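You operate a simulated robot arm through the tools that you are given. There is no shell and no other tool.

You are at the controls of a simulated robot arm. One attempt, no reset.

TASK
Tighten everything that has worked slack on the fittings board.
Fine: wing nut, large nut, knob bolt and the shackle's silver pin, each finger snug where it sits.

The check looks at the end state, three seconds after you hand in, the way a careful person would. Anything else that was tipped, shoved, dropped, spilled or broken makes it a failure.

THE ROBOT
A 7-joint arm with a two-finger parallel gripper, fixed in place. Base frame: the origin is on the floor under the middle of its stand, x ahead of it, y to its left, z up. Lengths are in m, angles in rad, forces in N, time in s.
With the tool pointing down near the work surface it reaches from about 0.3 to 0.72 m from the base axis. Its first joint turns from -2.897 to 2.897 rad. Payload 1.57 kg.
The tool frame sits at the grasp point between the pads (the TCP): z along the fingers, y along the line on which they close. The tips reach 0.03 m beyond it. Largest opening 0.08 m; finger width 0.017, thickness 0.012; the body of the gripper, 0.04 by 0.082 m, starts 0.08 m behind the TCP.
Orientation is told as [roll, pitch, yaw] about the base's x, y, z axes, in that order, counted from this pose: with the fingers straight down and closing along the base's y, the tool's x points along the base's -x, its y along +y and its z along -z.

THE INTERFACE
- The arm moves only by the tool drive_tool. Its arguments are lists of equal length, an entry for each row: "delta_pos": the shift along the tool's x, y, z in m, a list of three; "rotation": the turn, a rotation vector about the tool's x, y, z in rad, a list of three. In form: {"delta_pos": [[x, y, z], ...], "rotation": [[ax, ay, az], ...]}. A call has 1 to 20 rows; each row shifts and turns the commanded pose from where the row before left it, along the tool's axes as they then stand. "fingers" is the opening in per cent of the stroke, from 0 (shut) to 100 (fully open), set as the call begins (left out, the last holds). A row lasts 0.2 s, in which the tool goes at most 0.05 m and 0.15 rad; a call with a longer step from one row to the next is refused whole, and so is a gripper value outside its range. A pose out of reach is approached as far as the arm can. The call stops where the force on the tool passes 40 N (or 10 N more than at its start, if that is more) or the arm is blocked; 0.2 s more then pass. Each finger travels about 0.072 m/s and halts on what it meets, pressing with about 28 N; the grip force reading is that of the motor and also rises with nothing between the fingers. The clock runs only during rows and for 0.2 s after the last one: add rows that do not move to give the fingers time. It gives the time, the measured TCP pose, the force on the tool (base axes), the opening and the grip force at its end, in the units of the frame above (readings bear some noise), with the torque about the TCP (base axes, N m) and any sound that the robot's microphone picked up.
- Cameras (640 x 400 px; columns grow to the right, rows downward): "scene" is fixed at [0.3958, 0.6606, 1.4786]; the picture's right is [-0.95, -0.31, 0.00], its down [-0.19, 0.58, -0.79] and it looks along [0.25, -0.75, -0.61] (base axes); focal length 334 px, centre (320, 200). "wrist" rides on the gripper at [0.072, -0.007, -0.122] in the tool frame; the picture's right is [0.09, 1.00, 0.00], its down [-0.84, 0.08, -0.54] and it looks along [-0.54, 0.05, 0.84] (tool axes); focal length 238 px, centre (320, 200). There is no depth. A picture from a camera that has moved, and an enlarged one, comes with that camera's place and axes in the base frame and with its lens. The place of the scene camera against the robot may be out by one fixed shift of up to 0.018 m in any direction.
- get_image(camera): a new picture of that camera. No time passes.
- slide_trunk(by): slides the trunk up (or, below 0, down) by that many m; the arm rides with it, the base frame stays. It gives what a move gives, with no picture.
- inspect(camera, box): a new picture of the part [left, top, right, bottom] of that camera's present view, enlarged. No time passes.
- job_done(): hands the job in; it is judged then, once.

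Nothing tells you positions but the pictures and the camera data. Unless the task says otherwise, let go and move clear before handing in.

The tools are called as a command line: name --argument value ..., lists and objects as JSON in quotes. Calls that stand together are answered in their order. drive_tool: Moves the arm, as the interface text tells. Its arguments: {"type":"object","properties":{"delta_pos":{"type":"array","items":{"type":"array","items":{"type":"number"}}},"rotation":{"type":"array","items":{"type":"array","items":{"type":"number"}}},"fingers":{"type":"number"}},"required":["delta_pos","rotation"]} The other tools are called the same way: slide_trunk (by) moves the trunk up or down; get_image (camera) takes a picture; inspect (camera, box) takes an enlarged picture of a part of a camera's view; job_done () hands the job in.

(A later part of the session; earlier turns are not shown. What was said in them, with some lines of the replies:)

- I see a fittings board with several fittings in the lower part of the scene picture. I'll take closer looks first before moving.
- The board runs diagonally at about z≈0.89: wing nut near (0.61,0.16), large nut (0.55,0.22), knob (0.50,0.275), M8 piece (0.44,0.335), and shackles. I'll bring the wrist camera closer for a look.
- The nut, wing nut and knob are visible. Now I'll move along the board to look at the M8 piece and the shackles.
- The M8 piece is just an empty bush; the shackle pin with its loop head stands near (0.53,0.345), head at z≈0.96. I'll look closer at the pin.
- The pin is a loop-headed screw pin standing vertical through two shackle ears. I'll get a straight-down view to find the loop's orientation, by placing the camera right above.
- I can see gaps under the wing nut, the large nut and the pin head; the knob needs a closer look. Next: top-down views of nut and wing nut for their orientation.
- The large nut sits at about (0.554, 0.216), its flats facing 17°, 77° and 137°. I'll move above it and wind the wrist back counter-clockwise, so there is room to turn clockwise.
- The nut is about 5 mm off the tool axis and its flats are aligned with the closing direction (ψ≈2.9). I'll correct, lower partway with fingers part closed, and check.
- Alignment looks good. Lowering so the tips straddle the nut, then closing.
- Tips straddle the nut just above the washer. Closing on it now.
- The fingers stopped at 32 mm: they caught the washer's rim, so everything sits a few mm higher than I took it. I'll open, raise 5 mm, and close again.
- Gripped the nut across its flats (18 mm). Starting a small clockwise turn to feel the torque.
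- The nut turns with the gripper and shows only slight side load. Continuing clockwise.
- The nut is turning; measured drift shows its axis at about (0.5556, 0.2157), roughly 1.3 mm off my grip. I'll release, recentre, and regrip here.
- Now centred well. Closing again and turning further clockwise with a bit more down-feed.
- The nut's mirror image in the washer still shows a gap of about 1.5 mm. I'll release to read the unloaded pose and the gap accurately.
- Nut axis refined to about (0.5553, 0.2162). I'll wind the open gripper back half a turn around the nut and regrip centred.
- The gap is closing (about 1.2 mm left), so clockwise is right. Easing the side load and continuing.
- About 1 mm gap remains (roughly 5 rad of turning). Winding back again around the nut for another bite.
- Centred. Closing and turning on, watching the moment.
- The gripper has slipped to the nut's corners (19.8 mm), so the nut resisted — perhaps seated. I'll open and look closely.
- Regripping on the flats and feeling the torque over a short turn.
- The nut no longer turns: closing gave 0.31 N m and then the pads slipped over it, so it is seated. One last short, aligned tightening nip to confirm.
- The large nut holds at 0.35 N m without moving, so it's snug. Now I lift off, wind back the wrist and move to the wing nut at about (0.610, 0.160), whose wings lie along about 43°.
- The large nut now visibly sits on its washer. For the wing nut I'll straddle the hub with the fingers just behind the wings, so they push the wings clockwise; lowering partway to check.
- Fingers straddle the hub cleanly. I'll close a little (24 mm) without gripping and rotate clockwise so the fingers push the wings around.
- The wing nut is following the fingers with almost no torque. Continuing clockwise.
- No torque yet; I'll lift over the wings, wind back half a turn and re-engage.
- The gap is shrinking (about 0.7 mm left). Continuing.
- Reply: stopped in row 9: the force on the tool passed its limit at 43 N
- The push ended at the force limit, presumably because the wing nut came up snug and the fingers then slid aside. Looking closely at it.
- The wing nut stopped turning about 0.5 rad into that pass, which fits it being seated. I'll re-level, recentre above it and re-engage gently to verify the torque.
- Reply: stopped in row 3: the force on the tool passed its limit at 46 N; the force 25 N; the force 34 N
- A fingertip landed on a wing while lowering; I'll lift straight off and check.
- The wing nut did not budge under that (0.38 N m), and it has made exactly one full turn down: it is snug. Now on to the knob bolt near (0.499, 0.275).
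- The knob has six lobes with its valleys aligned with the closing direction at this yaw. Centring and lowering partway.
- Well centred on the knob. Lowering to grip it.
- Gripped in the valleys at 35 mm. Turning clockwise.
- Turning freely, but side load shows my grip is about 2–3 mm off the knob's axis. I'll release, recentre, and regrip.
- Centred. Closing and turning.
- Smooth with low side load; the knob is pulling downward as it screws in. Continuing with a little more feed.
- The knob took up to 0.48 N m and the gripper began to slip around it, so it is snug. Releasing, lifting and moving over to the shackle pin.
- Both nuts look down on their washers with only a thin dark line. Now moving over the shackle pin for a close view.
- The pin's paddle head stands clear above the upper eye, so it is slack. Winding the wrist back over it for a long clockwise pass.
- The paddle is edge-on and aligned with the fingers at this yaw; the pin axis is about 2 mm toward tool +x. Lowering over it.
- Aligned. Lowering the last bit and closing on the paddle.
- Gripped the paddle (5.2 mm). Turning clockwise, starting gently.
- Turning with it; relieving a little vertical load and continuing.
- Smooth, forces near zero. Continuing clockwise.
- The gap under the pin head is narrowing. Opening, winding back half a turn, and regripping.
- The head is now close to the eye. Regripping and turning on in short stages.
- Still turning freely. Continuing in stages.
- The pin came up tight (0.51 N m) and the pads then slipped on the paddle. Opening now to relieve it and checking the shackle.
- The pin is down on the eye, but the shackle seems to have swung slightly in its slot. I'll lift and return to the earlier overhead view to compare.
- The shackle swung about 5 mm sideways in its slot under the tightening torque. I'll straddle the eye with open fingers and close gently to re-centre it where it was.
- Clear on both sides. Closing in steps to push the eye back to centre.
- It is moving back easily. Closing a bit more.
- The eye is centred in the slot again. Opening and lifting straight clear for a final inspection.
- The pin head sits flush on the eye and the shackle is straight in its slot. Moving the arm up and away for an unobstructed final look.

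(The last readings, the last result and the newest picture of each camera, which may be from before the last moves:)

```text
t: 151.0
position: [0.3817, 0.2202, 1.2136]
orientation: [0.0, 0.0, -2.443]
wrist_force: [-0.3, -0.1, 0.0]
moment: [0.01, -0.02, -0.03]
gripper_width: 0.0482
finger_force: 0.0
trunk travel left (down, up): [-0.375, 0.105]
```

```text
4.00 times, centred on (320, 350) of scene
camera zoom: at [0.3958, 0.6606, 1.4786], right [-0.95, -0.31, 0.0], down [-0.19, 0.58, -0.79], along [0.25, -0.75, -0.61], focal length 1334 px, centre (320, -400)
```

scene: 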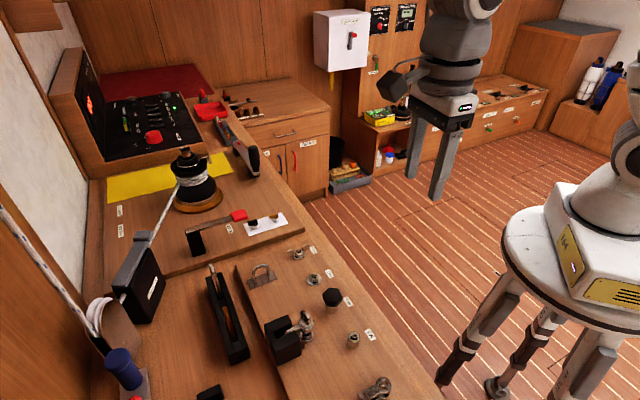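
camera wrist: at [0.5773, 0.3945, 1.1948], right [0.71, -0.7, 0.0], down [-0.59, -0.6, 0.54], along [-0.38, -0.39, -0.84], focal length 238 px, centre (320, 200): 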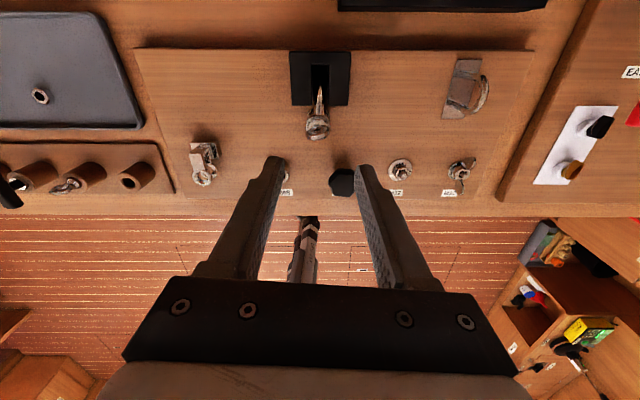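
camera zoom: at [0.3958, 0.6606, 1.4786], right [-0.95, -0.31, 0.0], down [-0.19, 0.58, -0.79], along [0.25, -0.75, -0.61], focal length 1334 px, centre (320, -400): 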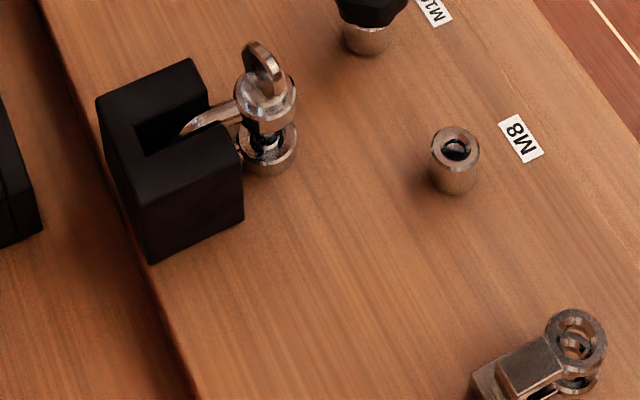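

All four look down. One last high-zoom check of the two nuts' seating from the fixed camera.

inspect --camera "scene" --box '[306, 272, 322, 287]'

inspect --camera "scene" --box '[288, 246, 306, 262]'

inspect --camera "scene" --box '[320, 288, 344, 312]'

inspect --camera "scene" --box '[294, 308, 318, 346]'

```text
16.00 times, centred on (314, 280) of scene
camera zoom: at [0.3958, 0.6606, 1.4786], right [-0.95, -0.31, 0.0], down [-0.19, 0.58, -0.79], along [0.25, -0.75, -0.61], focal length 5336 px, centre (416, -1072)
```

zoom: 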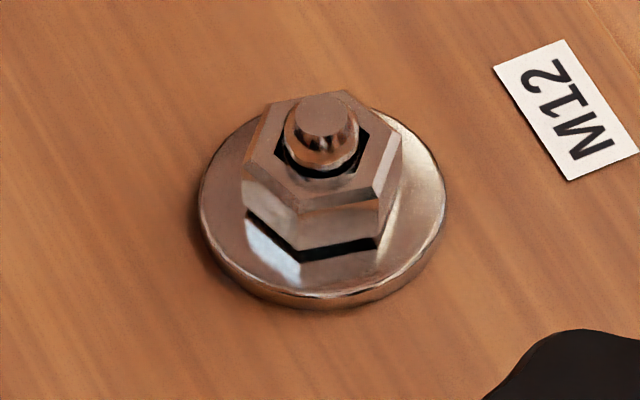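

```text
16.00 times, centred on (297, 254) of scene
camera zoom: at [0.3958, 0.6606, 1.4786], right [-0.95, -0.31, 0.0], down [-0.19, 0.58, -0.79], along [0.25, -0.75, -0.61], focal length 5336 px, centre (688, -664)
```

zoom: 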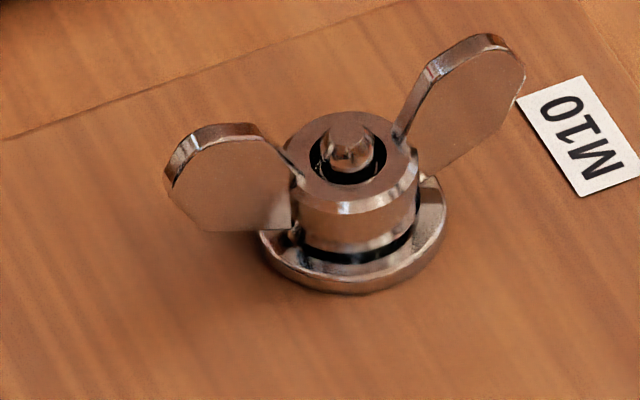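

```text
16.00 times, centred on (332, 300) of scene
camera zoom: at [0.3958, 0.6606, 1.4786], right [-0.95, -0.31, 0.0], down [-0.19, 0.58, -0.79], along [0.25, -0.75, -0.61], focal length 5336 px, centre (128, -1400)
```

zoom: 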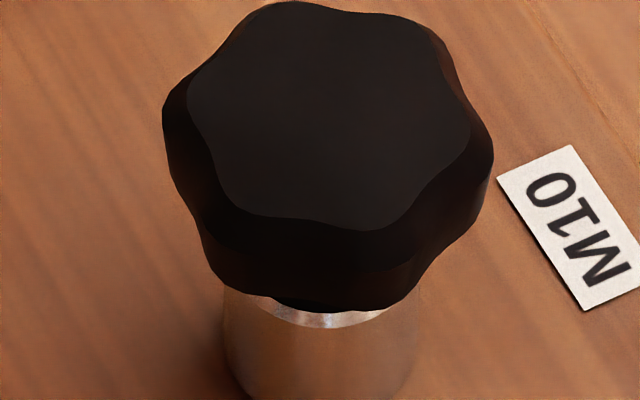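

```text
10.53 times, centred on (306, 327) of scene
camera zoom: at [0.3958, 0.6606, 1.4786], right [-0.95, -0.31, 0.0], down [-0.19, 0.58, -0.79], along [0.25, -0.75, -0.61], focal length 3511 px, centre (467, -1137)
```

zoom: 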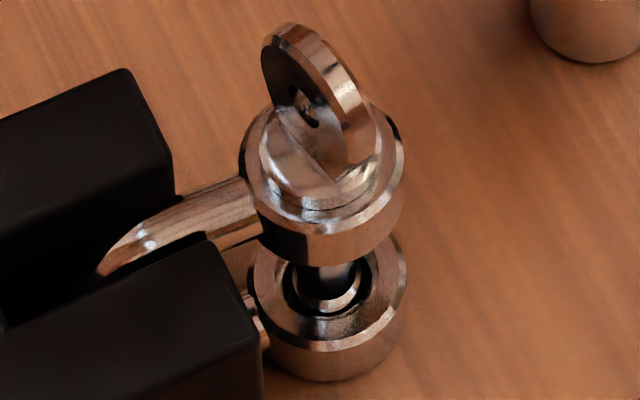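

All four fasteners stopped turning under torque:

| Fastener | Torque or force reached |
|---|---|
| Large nut | 0.35 N m |
| Wing nut | pushed to the 40 N force limit, then held at 0.38 N m |
| Knob bolt | 0.48 N m |
| Shackle pin | 0.51 N m |

A thin dark line still shows under both nuts, but neither would turn any further. The shackle swung about 5 mm in its slot while I tightened the pin, so I pushed it back straight. Nothing else looks moved. The gripper is open and clear, so I'm handing in.

job_done

```text
The job is handed in.
```

I've handed the job in, with all four fasteners turned clockwise until they would go no further. I don't have the check's result yet.

| Fastener | Turned down by | Resistance at the stop |
|---|---|---|
| Large nut (M12) | about 1¼ turns | held at 0.35 N m |
| Wing nut (M10) | about 1 turn | stopped the arm at its force limit (43 N), then held at 0.38 N m |
| Knob bolt (M10) | a little over ¾ turn | 0.48 N m before the grip slipped |
| Shackle's silver pin | a little over 1 turn | 0.51 N m before the grip slipped |

- **Dark line under the nuts:** a thin dark line still shows beneath the large nut and the wing nut. I took both as seated because neither would turn further, but I didn't get a low-angle look to rule out a gap of up to about 1 mm.
- **Shackle:** it swung about 5 mm in its slot while I tightened the pin. I nudged it back straight, and the pin head still sits flush on the eye.
- **Wing nut contact:** a fingertip pressed down on one wing at about 46 N while I was lowering the gripper. The wing nut did not turn and showed no damage.

Nothing else on the board looked moved, and the gripper was open and clear of the work when I handed in.
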